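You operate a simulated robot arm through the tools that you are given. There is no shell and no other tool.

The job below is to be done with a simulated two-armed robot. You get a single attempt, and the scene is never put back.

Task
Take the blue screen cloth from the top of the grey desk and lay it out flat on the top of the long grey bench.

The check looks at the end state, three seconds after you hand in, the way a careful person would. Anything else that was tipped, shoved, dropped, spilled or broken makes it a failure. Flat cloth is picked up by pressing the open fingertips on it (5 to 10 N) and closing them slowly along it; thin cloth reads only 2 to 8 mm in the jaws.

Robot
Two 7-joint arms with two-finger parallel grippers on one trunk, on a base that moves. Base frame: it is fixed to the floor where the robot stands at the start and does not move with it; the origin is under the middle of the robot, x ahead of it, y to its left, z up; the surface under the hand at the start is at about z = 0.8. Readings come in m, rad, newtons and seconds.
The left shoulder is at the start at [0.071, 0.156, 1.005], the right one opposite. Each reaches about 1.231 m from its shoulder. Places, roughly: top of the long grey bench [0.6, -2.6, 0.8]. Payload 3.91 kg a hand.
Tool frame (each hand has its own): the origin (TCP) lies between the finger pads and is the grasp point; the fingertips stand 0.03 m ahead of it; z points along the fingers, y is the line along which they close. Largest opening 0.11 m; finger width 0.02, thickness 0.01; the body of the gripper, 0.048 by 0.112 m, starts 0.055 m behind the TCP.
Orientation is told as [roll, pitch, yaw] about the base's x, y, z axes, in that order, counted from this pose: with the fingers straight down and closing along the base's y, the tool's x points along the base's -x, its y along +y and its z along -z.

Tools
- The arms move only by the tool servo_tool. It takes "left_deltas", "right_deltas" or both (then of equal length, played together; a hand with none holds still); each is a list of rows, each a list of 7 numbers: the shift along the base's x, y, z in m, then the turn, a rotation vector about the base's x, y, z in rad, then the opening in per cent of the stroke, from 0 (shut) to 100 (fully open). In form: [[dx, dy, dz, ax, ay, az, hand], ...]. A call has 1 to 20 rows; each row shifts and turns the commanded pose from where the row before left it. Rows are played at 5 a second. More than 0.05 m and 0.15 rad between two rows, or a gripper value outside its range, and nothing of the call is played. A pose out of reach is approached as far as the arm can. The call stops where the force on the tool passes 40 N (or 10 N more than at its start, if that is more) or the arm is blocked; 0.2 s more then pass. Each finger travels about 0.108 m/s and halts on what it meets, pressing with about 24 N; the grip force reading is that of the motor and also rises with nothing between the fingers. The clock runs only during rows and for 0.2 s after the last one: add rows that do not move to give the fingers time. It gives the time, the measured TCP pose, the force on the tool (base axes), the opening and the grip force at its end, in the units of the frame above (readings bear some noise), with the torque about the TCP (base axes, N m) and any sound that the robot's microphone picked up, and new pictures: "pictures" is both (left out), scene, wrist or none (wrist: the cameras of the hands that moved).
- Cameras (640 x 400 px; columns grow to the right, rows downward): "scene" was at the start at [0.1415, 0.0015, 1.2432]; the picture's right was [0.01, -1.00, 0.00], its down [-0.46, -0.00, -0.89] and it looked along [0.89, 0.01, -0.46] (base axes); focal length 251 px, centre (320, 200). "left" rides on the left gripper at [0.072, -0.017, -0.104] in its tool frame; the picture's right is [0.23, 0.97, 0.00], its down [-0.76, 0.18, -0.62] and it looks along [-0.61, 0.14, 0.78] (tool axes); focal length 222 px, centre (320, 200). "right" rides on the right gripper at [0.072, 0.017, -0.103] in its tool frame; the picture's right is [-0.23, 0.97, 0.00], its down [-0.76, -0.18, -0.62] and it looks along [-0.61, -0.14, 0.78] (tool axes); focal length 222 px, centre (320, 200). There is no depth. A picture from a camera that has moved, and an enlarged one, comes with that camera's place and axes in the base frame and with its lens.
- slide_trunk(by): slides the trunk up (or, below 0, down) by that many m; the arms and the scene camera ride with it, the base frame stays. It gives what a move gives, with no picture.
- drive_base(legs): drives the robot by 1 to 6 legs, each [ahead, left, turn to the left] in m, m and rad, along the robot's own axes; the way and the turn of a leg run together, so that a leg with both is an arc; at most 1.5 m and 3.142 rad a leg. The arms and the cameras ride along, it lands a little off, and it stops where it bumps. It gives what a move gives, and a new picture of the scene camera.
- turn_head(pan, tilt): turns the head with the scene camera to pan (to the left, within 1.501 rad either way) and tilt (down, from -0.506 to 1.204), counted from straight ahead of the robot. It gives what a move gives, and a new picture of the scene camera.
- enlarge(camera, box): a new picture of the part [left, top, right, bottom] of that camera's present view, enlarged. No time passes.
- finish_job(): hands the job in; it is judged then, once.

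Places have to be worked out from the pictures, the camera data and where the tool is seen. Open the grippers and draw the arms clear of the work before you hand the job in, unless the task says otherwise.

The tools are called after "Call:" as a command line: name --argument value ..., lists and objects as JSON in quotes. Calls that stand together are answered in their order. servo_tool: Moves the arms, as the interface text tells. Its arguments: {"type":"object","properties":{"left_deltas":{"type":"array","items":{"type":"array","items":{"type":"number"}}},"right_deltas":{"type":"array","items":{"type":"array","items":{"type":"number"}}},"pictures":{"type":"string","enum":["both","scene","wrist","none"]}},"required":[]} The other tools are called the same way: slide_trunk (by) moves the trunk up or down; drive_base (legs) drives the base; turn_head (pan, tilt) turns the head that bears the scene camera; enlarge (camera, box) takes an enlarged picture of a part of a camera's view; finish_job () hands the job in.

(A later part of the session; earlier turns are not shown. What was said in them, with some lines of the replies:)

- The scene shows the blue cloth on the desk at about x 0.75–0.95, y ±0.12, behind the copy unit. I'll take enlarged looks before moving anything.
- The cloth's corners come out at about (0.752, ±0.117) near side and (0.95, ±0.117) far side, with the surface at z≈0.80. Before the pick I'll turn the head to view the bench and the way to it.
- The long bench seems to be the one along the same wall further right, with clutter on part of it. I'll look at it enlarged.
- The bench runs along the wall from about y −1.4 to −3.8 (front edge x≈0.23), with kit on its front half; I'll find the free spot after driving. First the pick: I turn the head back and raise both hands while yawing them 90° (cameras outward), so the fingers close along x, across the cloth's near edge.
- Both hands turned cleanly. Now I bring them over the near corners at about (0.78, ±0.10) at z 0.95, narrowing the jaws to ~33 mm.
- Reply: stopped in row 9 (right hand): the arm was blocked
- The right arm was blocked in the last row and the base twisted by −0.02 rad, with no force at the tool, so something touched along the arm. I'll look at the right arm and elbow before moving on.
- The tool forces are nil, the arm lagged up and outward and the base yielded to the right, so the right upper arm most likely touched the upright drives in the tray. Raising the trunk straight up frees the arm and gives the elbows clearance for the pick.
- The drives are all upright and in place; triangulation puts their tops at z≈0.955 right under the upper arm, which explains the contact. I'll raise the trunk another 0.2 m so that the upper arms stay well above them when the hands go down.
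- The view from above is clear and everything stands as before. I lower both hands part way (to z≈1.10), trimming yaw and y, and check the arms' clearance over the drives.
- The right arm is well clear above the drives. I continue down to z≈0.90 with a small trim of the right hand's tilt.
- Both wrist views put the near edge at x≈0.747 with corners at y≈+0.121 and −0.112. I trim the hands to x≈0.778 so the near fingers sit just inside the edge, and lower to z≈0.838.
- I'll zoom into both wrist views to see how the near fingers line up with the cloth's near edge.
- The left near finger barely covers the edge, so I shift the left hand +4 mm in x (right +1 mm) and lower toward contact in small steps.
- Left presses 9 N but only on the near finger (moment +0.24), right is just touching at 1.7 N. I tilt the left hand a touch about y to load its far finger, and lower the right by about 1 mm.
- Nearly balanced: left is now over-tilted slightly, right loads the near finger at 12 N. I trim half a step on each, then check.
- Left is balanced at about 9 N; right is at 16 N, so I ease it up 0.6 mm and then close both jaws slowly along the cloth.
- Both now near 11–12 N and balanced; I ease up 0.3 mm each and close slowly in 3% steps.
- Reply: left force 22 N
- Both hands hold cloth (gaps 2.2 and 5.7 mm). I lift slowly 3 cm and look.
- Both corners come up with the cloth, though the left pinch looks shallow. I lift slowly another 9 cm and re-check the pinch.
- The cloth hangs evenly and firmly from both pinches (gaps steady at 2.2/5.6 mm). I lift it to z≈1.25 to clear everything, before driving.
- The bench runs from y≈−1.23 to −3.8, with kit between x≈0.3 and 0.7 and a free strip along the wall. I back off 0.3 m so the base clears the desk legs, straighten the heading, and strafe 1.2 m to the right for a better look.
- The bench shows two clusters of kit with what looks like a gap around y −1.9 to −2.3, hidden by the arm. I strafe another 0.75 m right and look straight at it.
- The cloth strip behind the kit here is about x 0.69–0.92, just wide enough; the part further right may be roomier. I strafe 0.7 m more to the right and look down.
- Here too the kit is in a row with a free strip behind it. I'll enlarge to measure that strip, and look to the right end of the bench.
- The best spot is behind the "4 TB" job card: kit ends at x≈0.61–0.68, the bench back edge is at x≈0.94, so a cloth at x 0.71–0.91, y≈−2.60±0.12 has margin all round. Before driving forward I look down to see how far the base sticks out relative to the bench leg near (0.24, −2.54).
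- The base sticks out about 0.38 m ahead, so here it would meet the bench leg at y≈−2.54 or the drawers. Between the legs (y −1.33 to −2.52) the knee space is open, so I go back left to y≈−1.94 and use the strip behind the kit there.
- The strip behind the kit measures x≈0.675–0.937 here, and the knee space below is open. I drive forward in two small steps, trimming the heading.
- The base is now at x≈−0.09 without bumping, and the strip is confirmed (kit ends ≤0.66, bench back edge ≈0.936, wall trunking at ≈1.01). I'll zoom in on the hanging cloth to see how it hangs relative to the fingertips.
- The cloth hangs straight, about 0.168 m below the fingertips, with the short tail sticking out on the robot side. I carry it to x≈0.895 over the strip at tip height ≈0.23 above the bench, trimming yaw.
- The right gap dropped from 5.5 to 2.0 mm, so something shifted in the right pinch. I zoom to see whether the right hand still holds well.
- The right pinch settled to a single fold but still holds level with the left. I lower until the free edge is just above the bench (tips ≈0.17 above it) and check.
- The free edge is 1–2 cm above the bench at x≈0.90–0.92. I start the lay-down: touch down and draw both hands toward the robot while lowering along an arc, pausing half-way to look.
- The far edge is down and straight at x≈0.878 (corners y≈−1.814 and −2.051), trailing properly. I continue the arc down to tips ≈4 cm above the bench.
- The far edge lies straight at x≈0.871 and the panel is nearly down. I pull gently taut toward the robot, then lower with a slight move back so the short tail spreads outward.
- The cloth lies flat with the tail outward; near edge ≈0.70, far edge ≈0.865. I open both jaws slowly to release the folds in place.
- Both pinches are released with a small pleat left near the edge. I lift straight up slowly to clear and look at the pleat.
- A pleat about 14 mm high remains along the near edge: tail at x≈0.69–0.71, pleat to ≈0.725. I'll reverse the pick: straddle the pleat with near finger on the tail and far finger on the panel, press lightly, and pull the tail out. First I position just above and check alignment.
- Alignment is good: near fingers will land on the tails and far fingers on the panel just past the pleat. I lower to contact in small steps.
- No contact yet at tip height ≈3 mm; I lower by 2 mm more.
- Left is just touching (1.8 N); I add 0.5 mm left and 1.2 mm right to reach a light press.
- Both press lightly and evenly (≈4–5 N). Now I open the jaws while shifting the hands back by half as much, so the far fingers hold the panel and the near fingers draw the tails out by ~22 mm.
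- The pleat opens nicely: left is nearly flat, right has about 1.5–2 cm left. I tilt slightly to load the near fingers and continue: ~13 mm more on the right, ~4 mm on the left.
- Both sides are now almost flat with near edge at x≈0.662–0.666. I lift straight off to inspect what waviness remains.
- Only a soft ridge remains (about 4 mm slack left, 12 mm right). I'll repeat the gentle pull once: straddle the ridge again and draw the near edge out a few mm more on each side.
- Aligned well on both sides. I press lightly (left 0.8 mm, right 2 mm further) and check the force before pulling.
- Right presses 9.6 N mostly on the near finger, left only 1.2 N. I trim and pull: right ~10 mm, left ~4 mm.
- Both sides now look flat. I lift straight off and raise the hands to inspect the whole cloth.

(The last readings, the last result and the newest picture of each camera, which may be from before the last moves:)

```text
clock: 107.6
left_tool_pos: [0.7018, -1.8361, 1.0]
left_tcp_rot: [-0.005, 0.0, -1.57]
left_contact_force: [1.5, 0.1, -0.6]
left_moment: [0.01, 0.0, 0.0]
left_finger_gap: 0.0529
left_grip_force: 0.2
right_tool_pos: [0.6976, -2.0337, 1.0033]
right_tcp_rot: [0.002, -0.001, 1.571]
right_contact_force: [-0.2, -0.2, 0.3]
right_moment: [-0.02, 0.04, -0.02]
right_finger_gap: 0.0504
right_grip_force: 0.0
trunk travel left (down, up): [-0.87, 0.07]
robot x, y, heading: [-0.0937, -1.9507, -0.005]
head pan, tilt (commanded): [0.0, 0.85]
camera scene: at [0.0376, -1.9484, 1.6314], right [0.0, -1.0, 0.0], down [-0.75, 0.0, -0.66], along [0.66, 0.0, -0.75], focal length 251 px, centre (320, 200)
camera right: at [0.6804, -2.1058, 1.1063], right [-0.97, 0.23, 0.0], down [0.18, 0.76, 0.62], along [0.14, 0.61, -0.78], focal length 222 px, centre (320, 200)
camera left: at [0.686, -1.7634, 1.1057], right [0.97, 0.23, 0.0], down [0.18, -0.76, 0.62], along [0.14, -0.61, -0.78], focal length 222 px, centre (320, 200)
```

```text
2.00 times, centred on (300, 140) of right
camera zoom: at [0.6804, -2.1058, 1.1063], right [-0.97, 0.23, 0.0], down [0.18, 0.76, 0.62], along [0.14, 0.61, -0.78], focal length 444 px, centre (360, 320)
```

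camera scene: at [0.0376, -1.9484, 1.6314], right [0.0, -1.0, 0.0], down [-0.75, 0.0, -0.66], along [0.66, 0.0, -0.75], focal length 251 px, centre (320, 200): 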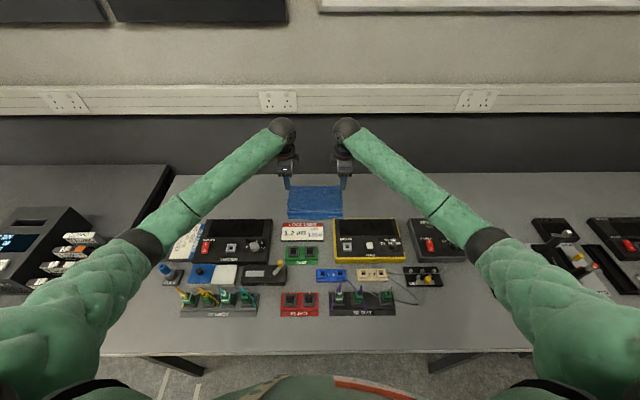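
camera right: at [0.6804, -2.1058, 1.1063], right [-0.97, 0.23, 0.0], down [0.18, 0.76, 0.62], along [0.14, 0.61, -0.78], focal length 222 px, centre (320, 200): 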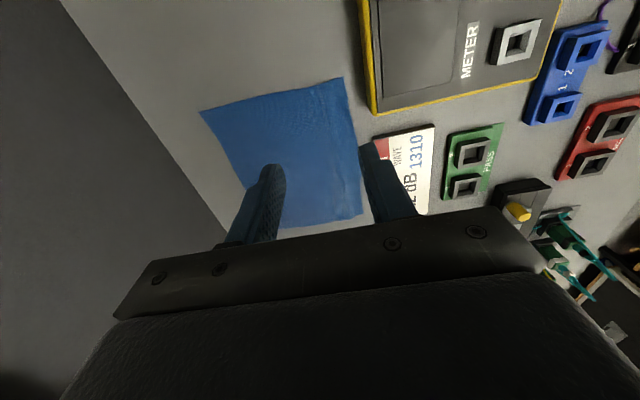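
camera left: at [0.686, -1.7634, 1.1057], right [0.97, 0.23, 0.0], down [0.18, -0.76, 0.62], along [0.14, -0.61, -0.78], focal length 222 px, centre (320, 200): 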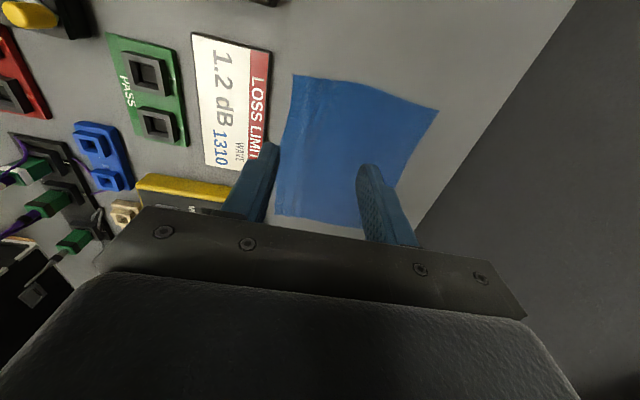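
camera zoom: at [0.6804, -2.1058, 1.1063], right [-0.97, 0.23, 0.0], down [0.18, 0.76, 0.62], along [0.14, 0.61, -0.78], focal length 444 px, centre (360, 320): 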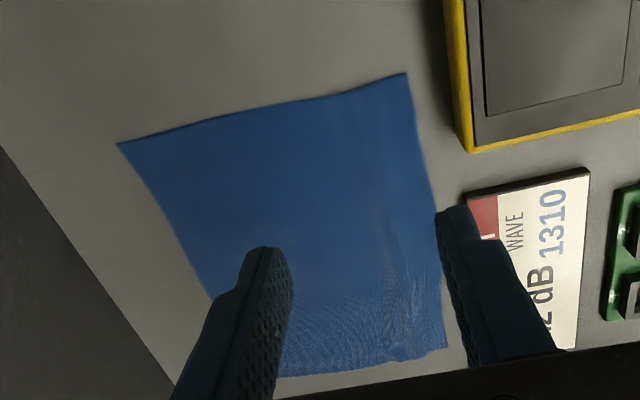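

The cloth lies flat and square on the bench with ~2 cm clear of the card and well inside the back edge. I open the hands, raise them clear, then back the robot away.

Call:
servo_tool --left_deltas '[[0, 0, 0.03, 0, 0, 0, 60], [0, 0, 0.03, 0, 0, 0, 80], [0, 0, 0.03, 0, 0, 0, 100], [0, 0, 0.03, 0, 0, 0, 100], [0, 0, 0.03, 0, 0, 0, 100], [0, 0, 0.03, 0, 0, 0, 100], [0, 0, 0.03, 0, 0, 0, 100], [0, 0, 0.03, 0, 0, 0, 100], [0, 0, 0, 0, 0, 0, 100]]' --right_deltas '[[0, 0, 0.03, 0, 0, 0, 60], [0, 0, 0.03, 0, 0, 0, 80], [0, 0, 0.03, 0, 0, 0, 100], [0, 0, 0.03, 0, 0, 0, 100], [0, 0, 0.03, 0, 0, 0, 100], [0, 0, 0.03, 0, 0, 0, 100], [0, 0, 0.03, 0, 0, 0, 100], [0, 0, 0.03, 0, 0, 0, 100], [0, 0, 0, 0, 0, 0, 100]]' --pictures "scene"

Call:
drive_base --legs '[[-0.25, 0, 0]]'

Call:
enlarge --camera "scene" --box '[150, 120, 470, 320]'

```text
clock: 109.6
left_tool_pos: [0.7001, -1.8364, 1.2388]
left_tcp_rot: [-0.005, 0.001, -1.571]
left_contact_force: [0.7, 0.2, 1.1]
left_moment: [0.01, 0.03, -0.01]
left_finger_gap: 0.1101
left_grip_force: 0.0
right_tool_pos: [0.6979, -2.0309, 1.2385]
right_tcp_rot: [0.002, -0.003, 1.572]
right_contact_force: [0.1, 0.1, 0.5]
right_moment: [0.0, -0.02, 0.0]
right_finger_gap: 0.11
right_grip_force: 0.1
trunk travel left (down, up): [-0.87, 0.07]
robot x, y, heading: [-0.0941, -1.9479, -0.002]
head pan, tilt (commanded): [0.0, 0.85]
camera scene: at [0.0376, -1.9488, 1.6314], right [0.0, -1.0, 0.0], down [-0.75, 0.0, -0.66], along [0.66, 0.0, -0.75], focal length 251 px, centre (320, 200)
```

scene: 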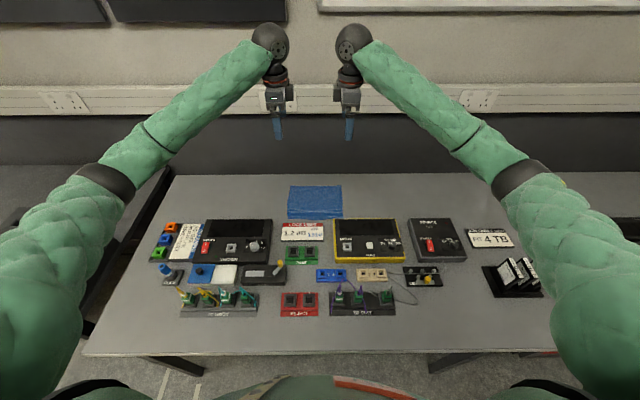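

```text
clock: 111.5
left_tool_pos: [0.4433, -1.8341, 1.2382]
left_tcp_rot: [-0.005, 0.0, -1.566]
left_contact_force: [0.1, 0.2, -0.1]
left_moment: [-0.01, 0.02, -0.04]
left_finger_gap: 0.1103
left_grip_force: 0.0
right_tool_pos: [0.4408, -2.0287, 1.2373]
right_tcp_rot: [0.002, -0.001, 1.575]
right_contact_force: [0.3, 0.2, -0.3]
right_moment: [-0.04, 0.0, 0.01]
right_finger_gap: 0.1102
right_grip_force: 0.1
trunk travel left (down, up): [-0.87, 0.07]
robot x, y, heading: [-0.3471, -1.946, 0.0]
head pan, tilt (commanded): [0.0, 0.85]
camera scene: at [-0.22, -1.9475, 1.6314], right [0.0, -1.0, 0.0], down [-0.75, 0.0, -0.66], along [0.66, 0.0, -0.75], focal length 251 px, centre (320, 200)
```

scene: 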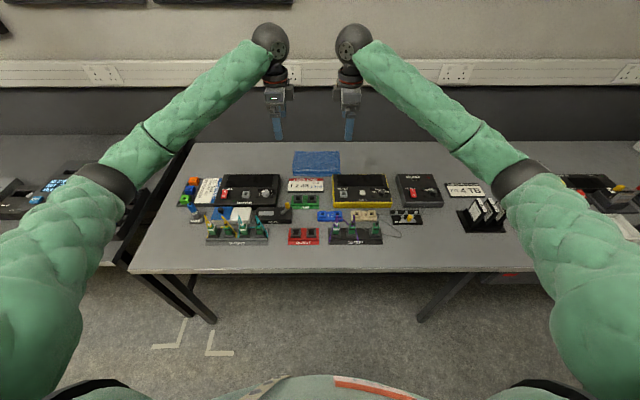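

```text
2.00 times, centred on (310, 220) of scene
camera zoom: at [-0.22, -1.9475, 1.6314], right [0.0, -1.0, 0.0], down [-0.75, 0.0, -0.66], along [0.66, 0.0, -0.75], focal length 501 px, centre (340, 160)
```

zoom: 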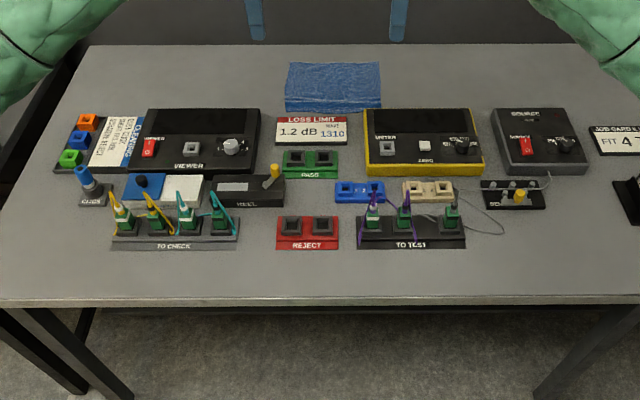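

Everything on the bench stands as before and the cloth lies flat. One last close look at the cloth, and a glance left toward the desk.

Call:
enlarge --camera "scene" --box '[270, 130, 360, 200]'

Call:
turn_head --pan 1.0 --tilt 0.5

Call:
enlarge --camera "scene" --box '[160, 60, 480, 260]'

```text
5.71 times, centred on (315, 165) of scene
camera zoom: at [-0.22, -1.9475, 1.6314], right [0.0, -1.0, 0.0], down [-0.75, 0.0, -0.66], along [0.66, 0.0, -0.75], focal length 1432 px, centre (349, 400)
```

zoom: 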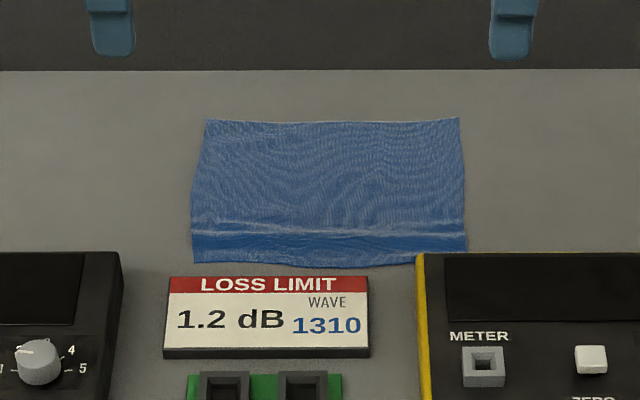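

```text
clock: 112.8
left_tool_pos: [0.4414, -1.8327, 1.2393]
left_tcp_rot: [-0.002, -0.001, -1.567]
left_contact_force: [0.5, 0.3, -0.1]
left_moment: [-0.03, 0.0, -0.02]
left_finger_gap: 0.1102
left_grip_force: 0.0
right_tool_pos: [0.4387, -2.0283, 1.2388]
right_tcp_rot: [0.002, -0.001, 1.573]
right_contact_force: [-0.3, 0.6, 0.5]
right_moment: [-0.02, -0.01, 0.01]
right_finger_gap: 0.1103
right_grip_force: 0.1
trunk travel left (down, up): [-0.87, 0.07]
robot x, y, heading: [-0.347, -1.947, -0.002]
head pan, tilt (commanded): [1.0, 0.499]
camera scene: at [-0.2499, -1.871, 1.6615], right [0.84, -0.54, 0.0], down [-0.26, -0.4, -0.88], along [0.48, 0.74, -0.48], focal length 251 px, centre (320, 200)
```

scene: 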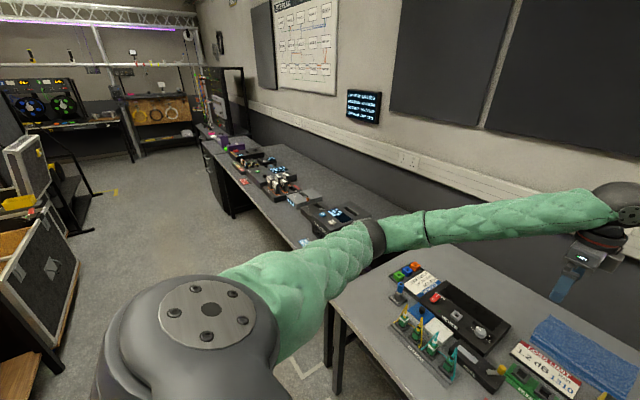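

```text
2.00 times, centred on (320, 160) of scene
camera zoom: at [-0.2499, -1.871, 1.6615], right [0.84, -0.54, 0.0], down [-0.26, -0.4, -0.88], along [0.48, 0.74, -0.48], focal length 501 px, centre (320, 280)
```

zoom: 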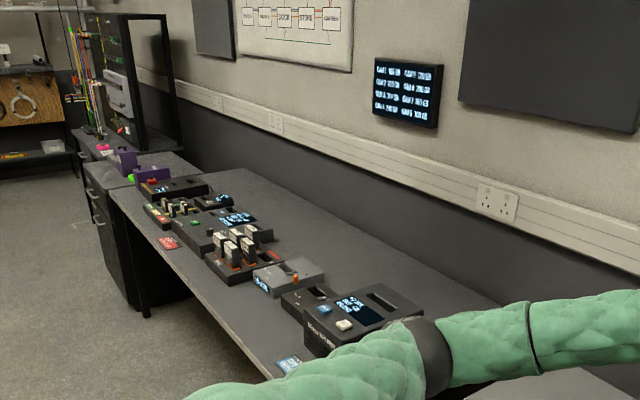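

The desk looks undisturbed. A slight crease remains across the middle (≈7 mm slack at x≈0.71), so I'll go back in and draw the middle of the near edge out once with the left hand, the same way.

Call:
turn_head --pan 0.0 --tilt 0.85

Call:
drive_base --legs '[[0.25, 0, 0]]'

```text
clock: 114.0
left_tool_pos: [0.4418, -1.8323, 1.2388]
left_tcp_rot: [-0.002, 0.001, -1.567]
left_contact_force: [-0.2, -0.2, -1.0]
left_moment: [0.02, 0.01, 0.02]
left_finger_gap: 0.11
left_grip_force: 0.1
right_tool_pos: [0.4397, -2.0279, 1.2387]
right_tcp_rot: [0.003, -0.003, 1.573]
right_contact_force: [0.2, 0.7, 1.1]
right_moment: [0.02, 0.03, 0.0]
right_finger_gap: 0.1102
right_grip_force: 0.1
trunk travel left (down, up): [-0.87, 0.07]
robot x, y, heading: [-0.3485, -1.9515, 0.0]
head pan, tilt (commanded): [0.0, 0.85]
camera scene: at [-0.2204, -1.9474, 1.6315], right [0.0, -1.0, 0.0], down [-0.75, 0.0, -0.66], along [0.66, 0.0, -0.75], focal length 251 px, centre (320, 200)
```

scene: 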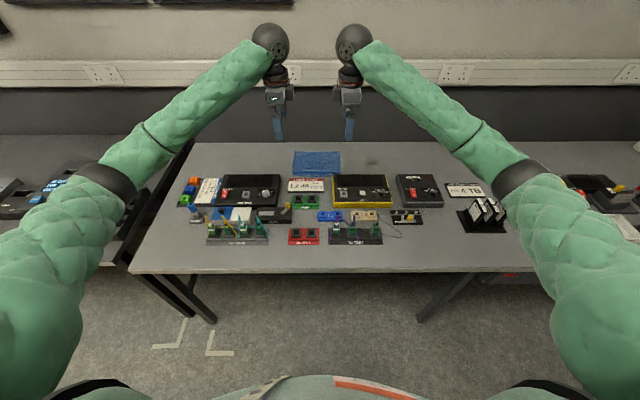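

```text
clock: 115.8
left_tool_pos: [0.6901, -1.8382, 1.2391]
left_tcp_rot: [-0.002, 0.0, -1.573]
left_contact_force: [-0.2, -0.7, 0.6]
left_moment: [-0.02, -0.01, -0.02]
left_finger_gap: 0.1099
left_grip_force: 0.0
right_tool_pos: [0.6877, -2.0327, 1.2391]
right_tcp_rot: [0.001, -0.001, 1.571]
right_contact_force: [0.8, 0.4, 0.0]
right_moment: [0.02, -0.01, -0.02]
right_finger_gap: 0.11
right_grip_force: 0.0
trunk travel left (down, up): [-0.87, 0.07]
robot x, y, heading: [-0.0995, -1.9452, -0.004]
head pan, tilt (commanded): [0.0, 0.85]
camera scene: at [0.0271, -1.9488, 1.6316], right [-0.01, -1.0, 0.0], down [-0.75, 0.0, -0.66], along [0.66, 0.0, -0.75], focal length 251 px, centre (320, 200)
```

scene: 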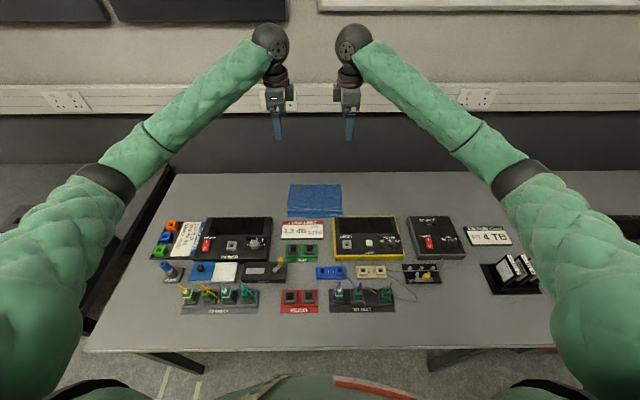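

The base is back in place. The left hand goes over the middle of the cloth at (0.7045, −1.935), the right hand moves aside.

Call:
servo_tool --left_deltas '[[0.0012, -0.0081, -0.029, 0, 0, 0, 47], [0.0012, -0.0081, -0.029, 0, 0, 0, 47], [0.0012, -0.0081, -0.029, 0, 0, 0, 47], [0.0012, -0.0081, -0.029, 0, 0, 0, 47], [0.0012, -0.0081, -0.029, 0, 0, 0, 47], [0.0012, -0.0081, -0.029, 0, 0, 0, 47], [0.0012, -0.0081, -0.029, 0, 0, 0, 47], [0.0012, -0.0081, -0.029, 0, 0, 0, 47], [0.0012, -0.0081, -0.029, 0, 0, 0, 47], [0.0012, -0.0081, -0.029, 0, 0, 0, 47], [0.0012, -0.0081, -0.029, 0, 0, 0, 47], [0.0012, -0.0081, -0.029, 0, 0, 0, 47], [0, 0, 0, 0, 0, 0, 47]]' --right_deltas '[[0, -0.01, 0, 0, 0, 0, 50], [0, -0.01, 0, 0, 0, 0, 50], [0, -0.01, 0, 0, 0, 0, 50], [0, -0.01, 0, 0, 0, 0, 50], [0, -0.01, 0, 0, 0, 0, 50], [0, -0.01, 0, 0, 0, 0, 50], [0, -0.01, 0, 0, 0, 0, 50], [0, -0.01, 0, 0, 0, 0, 50], [0, -0.01, 0, 0, 0, 0, 50], [0, -0.01, 0, 0, 0, 0, 50], [0, -0.01, 0, 0, 0, 0, 50], [0, -0.01, 0, 0, 0, 0, 50], [0, 0, 0, 0, 0, 0, 50]]' --pictures "both"

Call:
enlarge --camera "left" --box '[180, 20, 460, 240]'

Call:
enlarge --camera "scene" --box '[260, 150, 370, 240]'

```text
clock: 118.6
left_tool_pos: [0.7048, -1.9365, 0.8906]
left_tcp_rot: [-0.002, 0.0, -1.571]
left_contact_force: [-0.2, 0.4, -0.6]
left_moment: [-0.01, 0.01, -0.02]
left_finger_gap: 0.0515
left_grip_force: 0.1
right_tool_pos: [0.6872, -2.1524, 1.2397]
right_tcp_rot: [0.002, -0.001, 1.571]
right_contact_force: [0.6, 0.2, -0.2]
right_moment: [-0.01, 0.01, 0.01]
right_finger_gap: 0.0552
right_grip_force: 0.0
trunk travel left (down, up): [-0.87, 0.07]
robot x, y, heading: [-0.0984, -1.9478, -0.002]
head pan, tilt (commanded): [0.0, 0.85]
camera scene: at [0.0273, -1.9482, 1.6315], right [-0.01, -1.0, 0.0], down [-0.75, 0.0, -0.66], along [0.66, 0.0, -0.75], focal length 251 px, centre (320, 200)
camera right: at [0.6692, -2.2246, 1.3419], right [-0.97, 0.23, 0.0], down [0.18, 0.76, 0.62], along [0.14, 0.61, -0.78], focal length 222 px, centre (320, 200)
camera left: at [0.6899, -1.8625, 0.9962], right [0.97, 0.23, 0.0], down [0.18, -0.76, 0.62], along [0.14, -0.61, -0.78], focal length 222 px, centre (320, 200)
```

scene: 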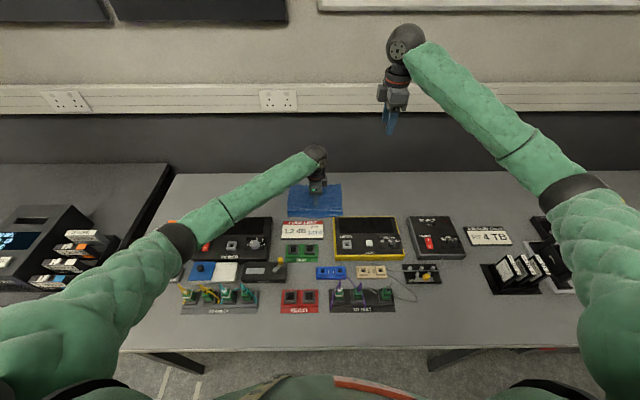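
right: 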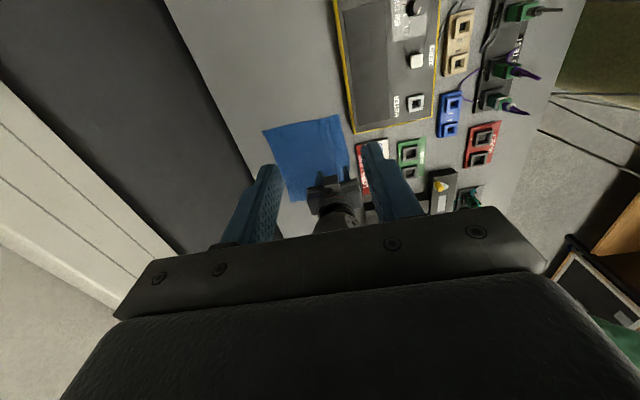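
left: 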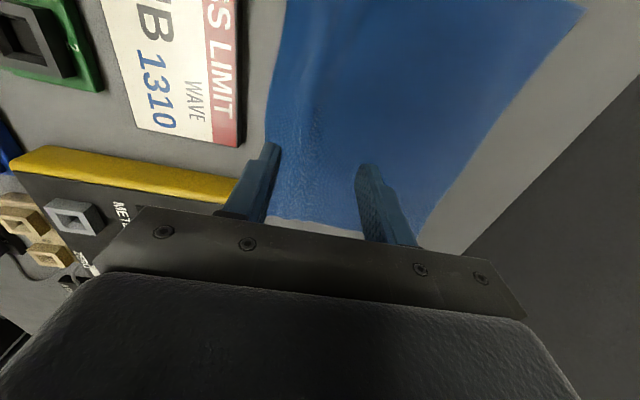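

```text
1.82 times, centred on (320, 130) of left
camera zoom: at [0.6899, -1.8625, 0.9962], right [0.97, 0.23, 0.0], down [0.18, -0.76, 0.62], along [0.14, -0.61, -0.78], focal length 404 px, centre (320, 327)
```

zoom: 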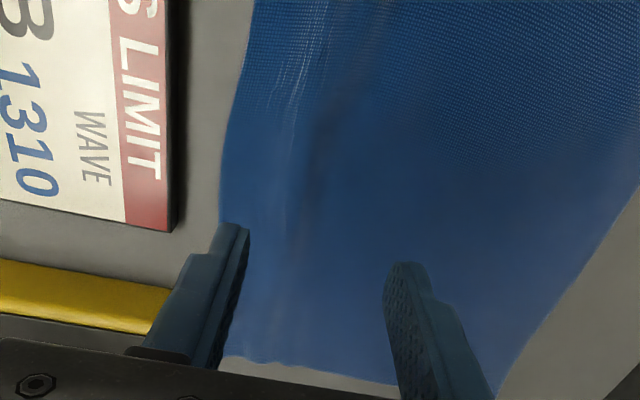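

```text
4.44 times, centred on (315, 195) of scene
camera zoom: at [0.0273, -1.9482, 1.6315], right [-0.01, -1.0, 0.0], down [-0.75, 0.0, -0.66], along [0.66, 0.0, -0.75], focal length 1114 px, centre (342, 222)
```

zoom: 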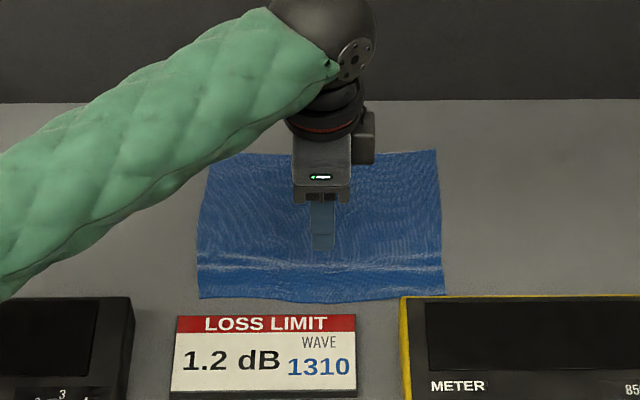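

The left hand straddles the middle: near edge there is at x≈0.659, finger at 0.669–0.679. I lower to a light press.

Call:
servo_tool --left_deltas '[[0, 0, -0.02, 0, 0, 0, 47], [0, 0, -0.02, 0, 0, 0, 47], [0, 0, -0.012, 0, 0, 0, 47], [0, 0, -0.005, 0, 0, 0, 47], [0, 0, -0.002, 0, 0, 0, 47], [0, 0, -0.001, 0, 0, 0, 47], [0, 0, 0, 0, 0, 0, 47]]' --pictures "none"

Call:
enlarge --camera "left" --box '[180, 60, 440, 240]'

```text
clock: 120.2
left_tool_pos: [0.7053, -1.9352, 0.8319]
left_tcp_rot: [-0.003, -0.001, -1.573]
left_contact_force: [0.9, -0.2, 3.2]
left_moment: [-0.02, 0.0, -0.01]
left_finger_gap: 0.0518
left_grip_force: 0.0
right_tool_pos: [0.6862, -2.1517, 1.2392]
right_tcp_rot: [0.002, -0.002, 1.571]
right_contact_force: [-0.5, 0.0, -0.4]
right_moment: [-0.04, 0.02, -0.02]
right_finger_gap: 0.0553
right_grip_force: 0.1
trunk travel left (down, up): [-0.87, 0.07]
robot x, y, heading: [-0.1016, -1.9497, -0.012]
head pan, tilt (commanded): [0.0, 0.85]
```

```text
2.22 times, centred on (310, 150) of left
camera zoom: at [0.6892, -1.8615, 0.9361], right [0.97, 0.23, 0.0], down [0.18, -0.76, 0.62], along [0.14, -0.61, -0.78], focal length 494 px, centre (342, 311)
```

zoom: 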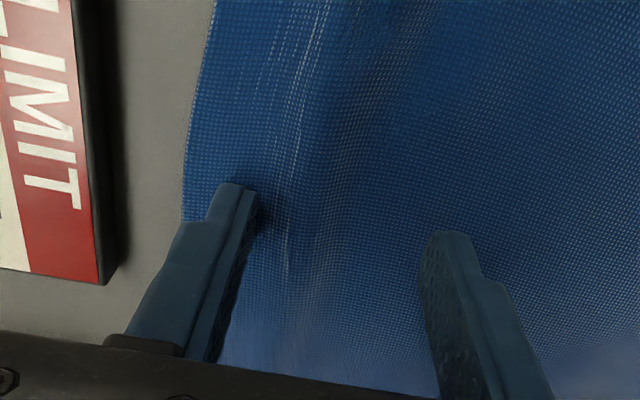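

Pressing 3.2 N evenly. I add a touch of pressure and draw the middle out by ~6 mm, then lift.

Call:
servo_tool --left_deltas '[[0, 0, -0.0004, 0, 0, 0, 47], [0, 0, 0, 0, 0, 0, 47], [-0.0011, 0, 0, 0, 0, 0, 49], [-0.0011, 0, 0, 0, 0, 0, 51], [-0.0011, 0, 0, 0, 0, 0, 53], [0, 0, 0, 0, 0, 0, 53], [0, 0, 0, 0, 0, 0, 53]]' --pictures "none"

Call:
enlarge --camera "left" --box '[180, 60, 440, 240]'

```text
clock: 121.8
left_tool_pos: [0.7017, -1.935, 0.8303]
left_tcp_rot: [-0.002, 0.001, -1.573]
left_contact_force: [3.0, 0.9, 10.1]
left_moment: [-0.01, -0.19, 0.02]
left_finger_gap: 0.0574
left_grip_force: 0.1
right_tool_pos: [0.6864, -2.1522, 1.2387]
right_tcp_rot: [0.0, -0.001, 1.571]
right_contact_force: [-0.2, -0.5, 0.2]
right_moment: [0.04, 0.0, 0.02]
right_finger_gap: 0.0551
right_grip_force: 0.1
trunk travel left (down, up): [-0.87, 0.07]
robot x, y, heading: [-0.1, -1.95, -0.004]
head pan, tilt (commanded): [0.0, 0.85]
```

```text
2.22 times, centred on (310, 150) of left
camera zoom: at [0.6856, -1.8613, 0.936], right [0.97, 0.23, 0.0], down [0.18, -0.76, 0.62], along [0.14, -0.61, -0.78], focal length 494 px, centre (342, 311)
```

zoom: 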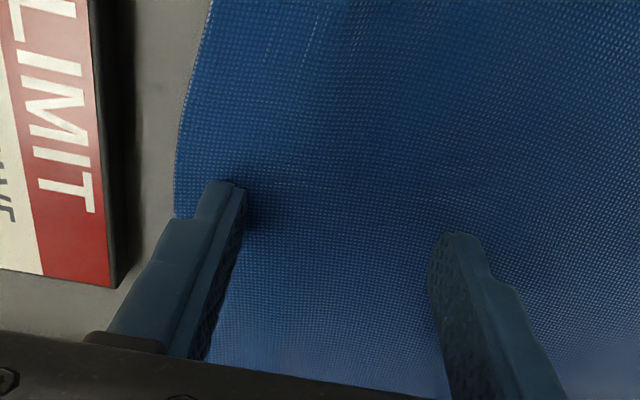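

The crease in the middle is gone. I lift straight off and inspect the whole cloth.

Call:
servo_tool --left_deltas '[[0, 0, 0.003, 0, 0, 0, 53], [0, 0, 0.007, 0, 0, 0, 53], [0, 0, 0.02, 0, 0, 0, 53], [0, 0, 0.03, 0, 0, 0, 53], [0, 0, 0.03, 0, 0, 0, 53], [0, 0.005, 0.04, 0, 0, 0, 53], [0, 0.01, 0.04, 0, 0, 0, 53], [0, 0.01, 0.04, 0, 0, 0, 53], [0, 0.01, 0.04, 0, 0, 0, 53], [0, 0.01, 0.04, 0, 0, 0, 53], [0, 0.01, 0.04, 0, 0, 0, 53], [0, 0.01, 0.04, 0, 0, 0, 53], [0, 0.01, 0.04, 0, 0, 0, 53], [0, 0, 0, 0, 0, 0, 53]]' --pictures "both"

Call:
enlarge --camera "scene" --box '[260, 150, 370, 240]'

Call:
enlarge --camera "left" --box '[240, 60, 440, 220]'

Call:
enlarge --camera "right" --box '[200, 60, 400, 220]'

```text
clock: 124.8
left_tool_pos: [0.7035, -1.8582, 1.2415]
left_tcp_rot: [-0.001, 0.0, -1.572]
left_contact_force: [0.6, 0.2, 0.1]
left_moment: [0.0, 0.03, 0.01]
left_finger_gap: 0.0582
left_grip_force: 0.0
right_tool_pos: [0.6875, -2.1531, 1.238]
right_tcp_rot: [0.001, -0.002, 1.571]
right_contact_force: [0.1, -1.0, -0.3]
right_moment: [-0.02, 0.0, 0.01]
right_finger_gap: 0.0549
right_grip_force: 0.1
trunk travel left (down, up): [-0.87, 0.07]
robot x, y, heading: [-0.1016, -1.9471, -0.006]
head pan, tilt (commanded): [0.0, 0.85]
camera scene: at [0.028, -1.9492, 1.6314], right [-0.01, -1.0, 0.0], down [-0.75, 0.0, -0.66], along [0.66, 0.0, -0.75], focal length 251 px, centre (320, 200)
camera left: at [0.6876, -1.7865, 1.3466], right [0.97, 0.23, 0.0], down [0.18, -0.76, 0.62], along [0.14, -0.61, -0.78], focal length 222 px, centre (320, 200)
```

scene: 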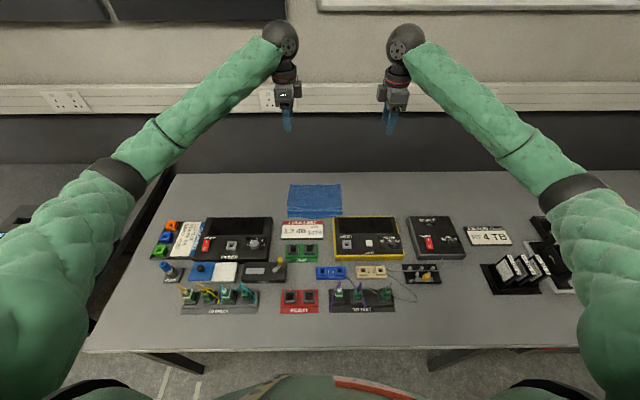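
left: 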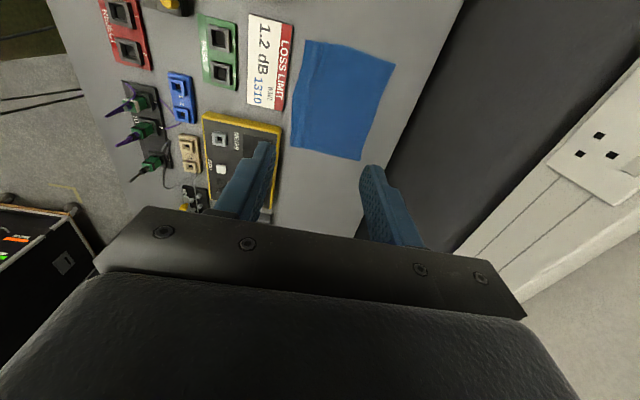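

```text
4.44 times, centred on (315, 195) of scene
camera zoom: at [0.028, -1.9492, 1.6314], right [-0.01, -1.0, 0.0], down [-0.75, 0.0, -0.66], along [0.66, 0.0, -0.75], focal length 1114 px, centre (342, 222)
```

zoom: 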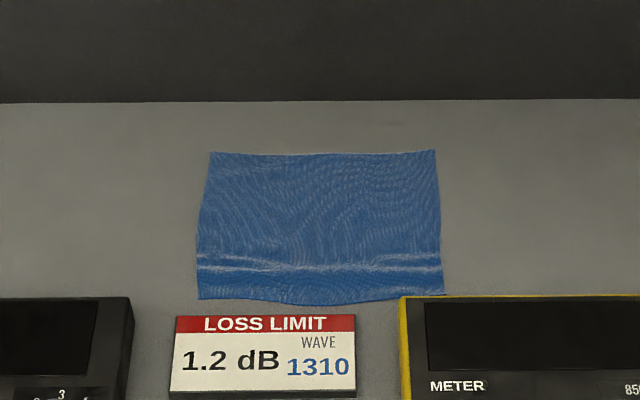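

```text
2.50 times, centred on (340, 140) of left
camera zoom: at [0.6876, -1.7865, 1.3466], right [0.97, 0.23, 0.0], down [0.18, -0.76, 0.62], along [0.14, -0.61, -0.78], focal length 555 px, centre (270, 350)
```

zoom: 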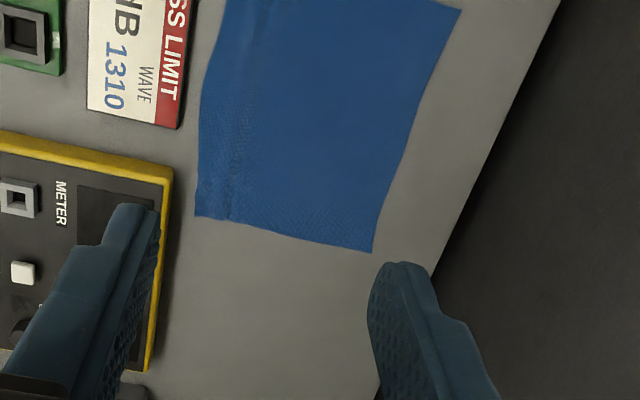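

```text
2.50 times, centred on (300, 140) of right
camera zoom: at [0.6697, -2.2254, 1.3413], right [-0.97, 0.23, 0.0], down [0.18, 0.76, 0.62], along [0.14, 0.61, -0.78], focal length 555 px, centre (370, 350)
```

zoom: 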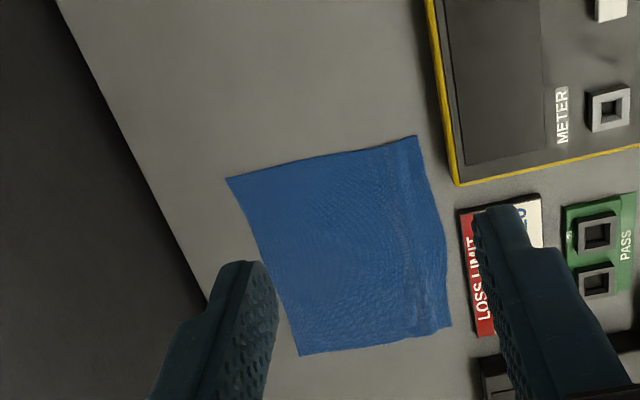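

The cloth is flat all over, lying free of the card (≈1.5–2 cm gap) and well inside the bench edges. I open the hands fully and back the robot clear.

Call:
servo_tool --left_deltas '[[0, 0, 0, 0, 0, 0, 100], [0, 0, 0, 0, 0, 0, 100], [0, 0, 0, 0, 0, 0, 100]]' --right_deltas '[[0, 0, 0, 0, 0, 0, 100], [0, 0, 0, 0, 0, 0, 100], [0, 0, 0, 0, 0, 0, 100]]' --pictures "none"

Call:
drive_base --legs '[[-0.25, 0, 0]]'

Call:
enlarge --camera "scene" --box '[150, 110, 470, 310]'

```text
clock: 125.6
left_tool_pos: [0.7029, -1.8592, 1.241]
left_tcp_rot: [-0.002, -0.001, -1.574]
left_contact_force: [0.5, 0.0, -0.2]
left_moment: [0.01, 0.0, -0.03]
left_finger_gap: 0.1101
left_grip_force: 0.2
right_tool_pos: [0.688, -2.1518, 1.2379]
right_tcp_rot: [0.0, -0.003, 1.57]
right_contact_force: [0.3, -0.1, -0.7]
right_moment: [0.03, 0.0, -0.02]
right_finger_gap: 0.1101
right_grip_force: 0.0
trunk travel left (down, up): [-0.87, 0.07]
robot x, y, heading: [-0.1002, -1.9482, -0.007]
head pan, tilt (commanded): [0.0, 0.85]
```

```text
clock: 127.4
left_tool_pos: [0.4541, -1.8578, 1.2414]
left_tcp_rot: [-0.004, 0.001, -1.571]
left_contact_force: [-0.4, 0.1, 0.7]
left_moment: [0.0, -0.01, 0.0]
left_finger_gap: 0.1101
left_grip_force: 0.1
right_tool_pos: [0.4388, -2.1512, 1.2383]
right_tcp_rot: [0.002, -0.003, 1.57]
right_contact_force: [0.1, -0.4, -0.1]
right_moment: [0.01, -0.01, 0.01]
right_finger_gap: 0.1103
right_grip_force: 0.0
trunk travel left (down, up): [-0.87, 0.07]
robot x, y, heading: [-0.3525, -1.9488, -0.003]
head pan, tilt (commanded): [0.0, 0.85]
camera scene: at [-0.2211, -1.9476, 1.6314], right [0.0, -1.0, 0.0], down [-0.75, 0.0, -0.66], along [0.66, 0.0, -0.75], focal length 251 px, centre (320, 200)
```

scene: 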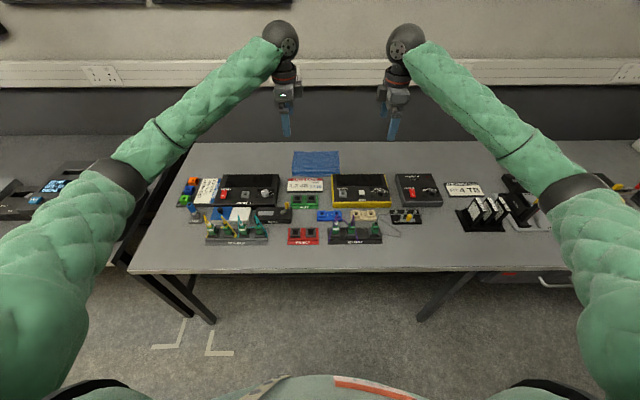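

```text
2.00 times, centred on (310, 210) of scene
camera zoom: at [-0.2211, -1.9476, 1.6314], right [0.0, -1.0, 0.0], down [-0.75, 0.0, -0.66], along [0.66, 0.0, -0.75], focal length 501 px, centre (340, 180)
```

zoom: 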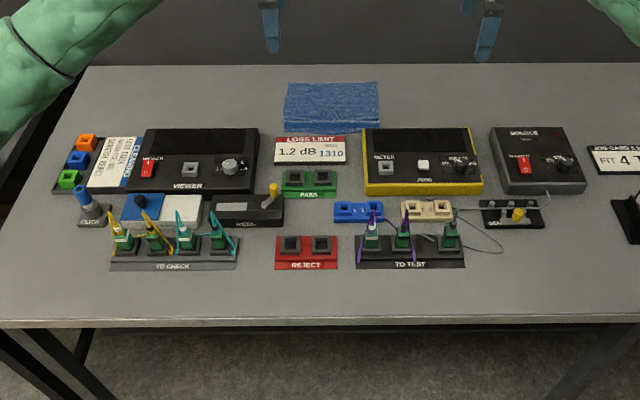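

The cloth is laid out flat on the bench, the hands are open and clear, and everything else stands where it was. I hand the job in.

Call:
finish_job

```text
The job is handed in.
```

The blue screen cloth is on the long grey bench, spread out flat behind the kit. It lies at about x 0.66 to 0.86 and y −2.05 to −1.82. There is about 2 cm between it and the "LOSS LIMIT" card, and it is well inside the back edge. The job is handed in. I don't have the result of the check.

- **Contact at the desk:** before the pick, the right upper arm pressed against something on the desk, most likely the upright drives in their tray. It was hard enough to stop the arm and turn the base by about 0.02 rad. I raised the trunk to free the arm. In the enlarged picture afterwards, all the drives were upright in their slots. A last, more distant look at the desk showed nothing out of place.
- **Flatness:** releasing the cloth left a pleat along its near edge. I drew it out at both corners and in the middle. The last pictures show only faint crease lines where the pleat was.

Both grippers are open, the arms are raised clear, and the robot has backed about 0.25 m away from the bench.
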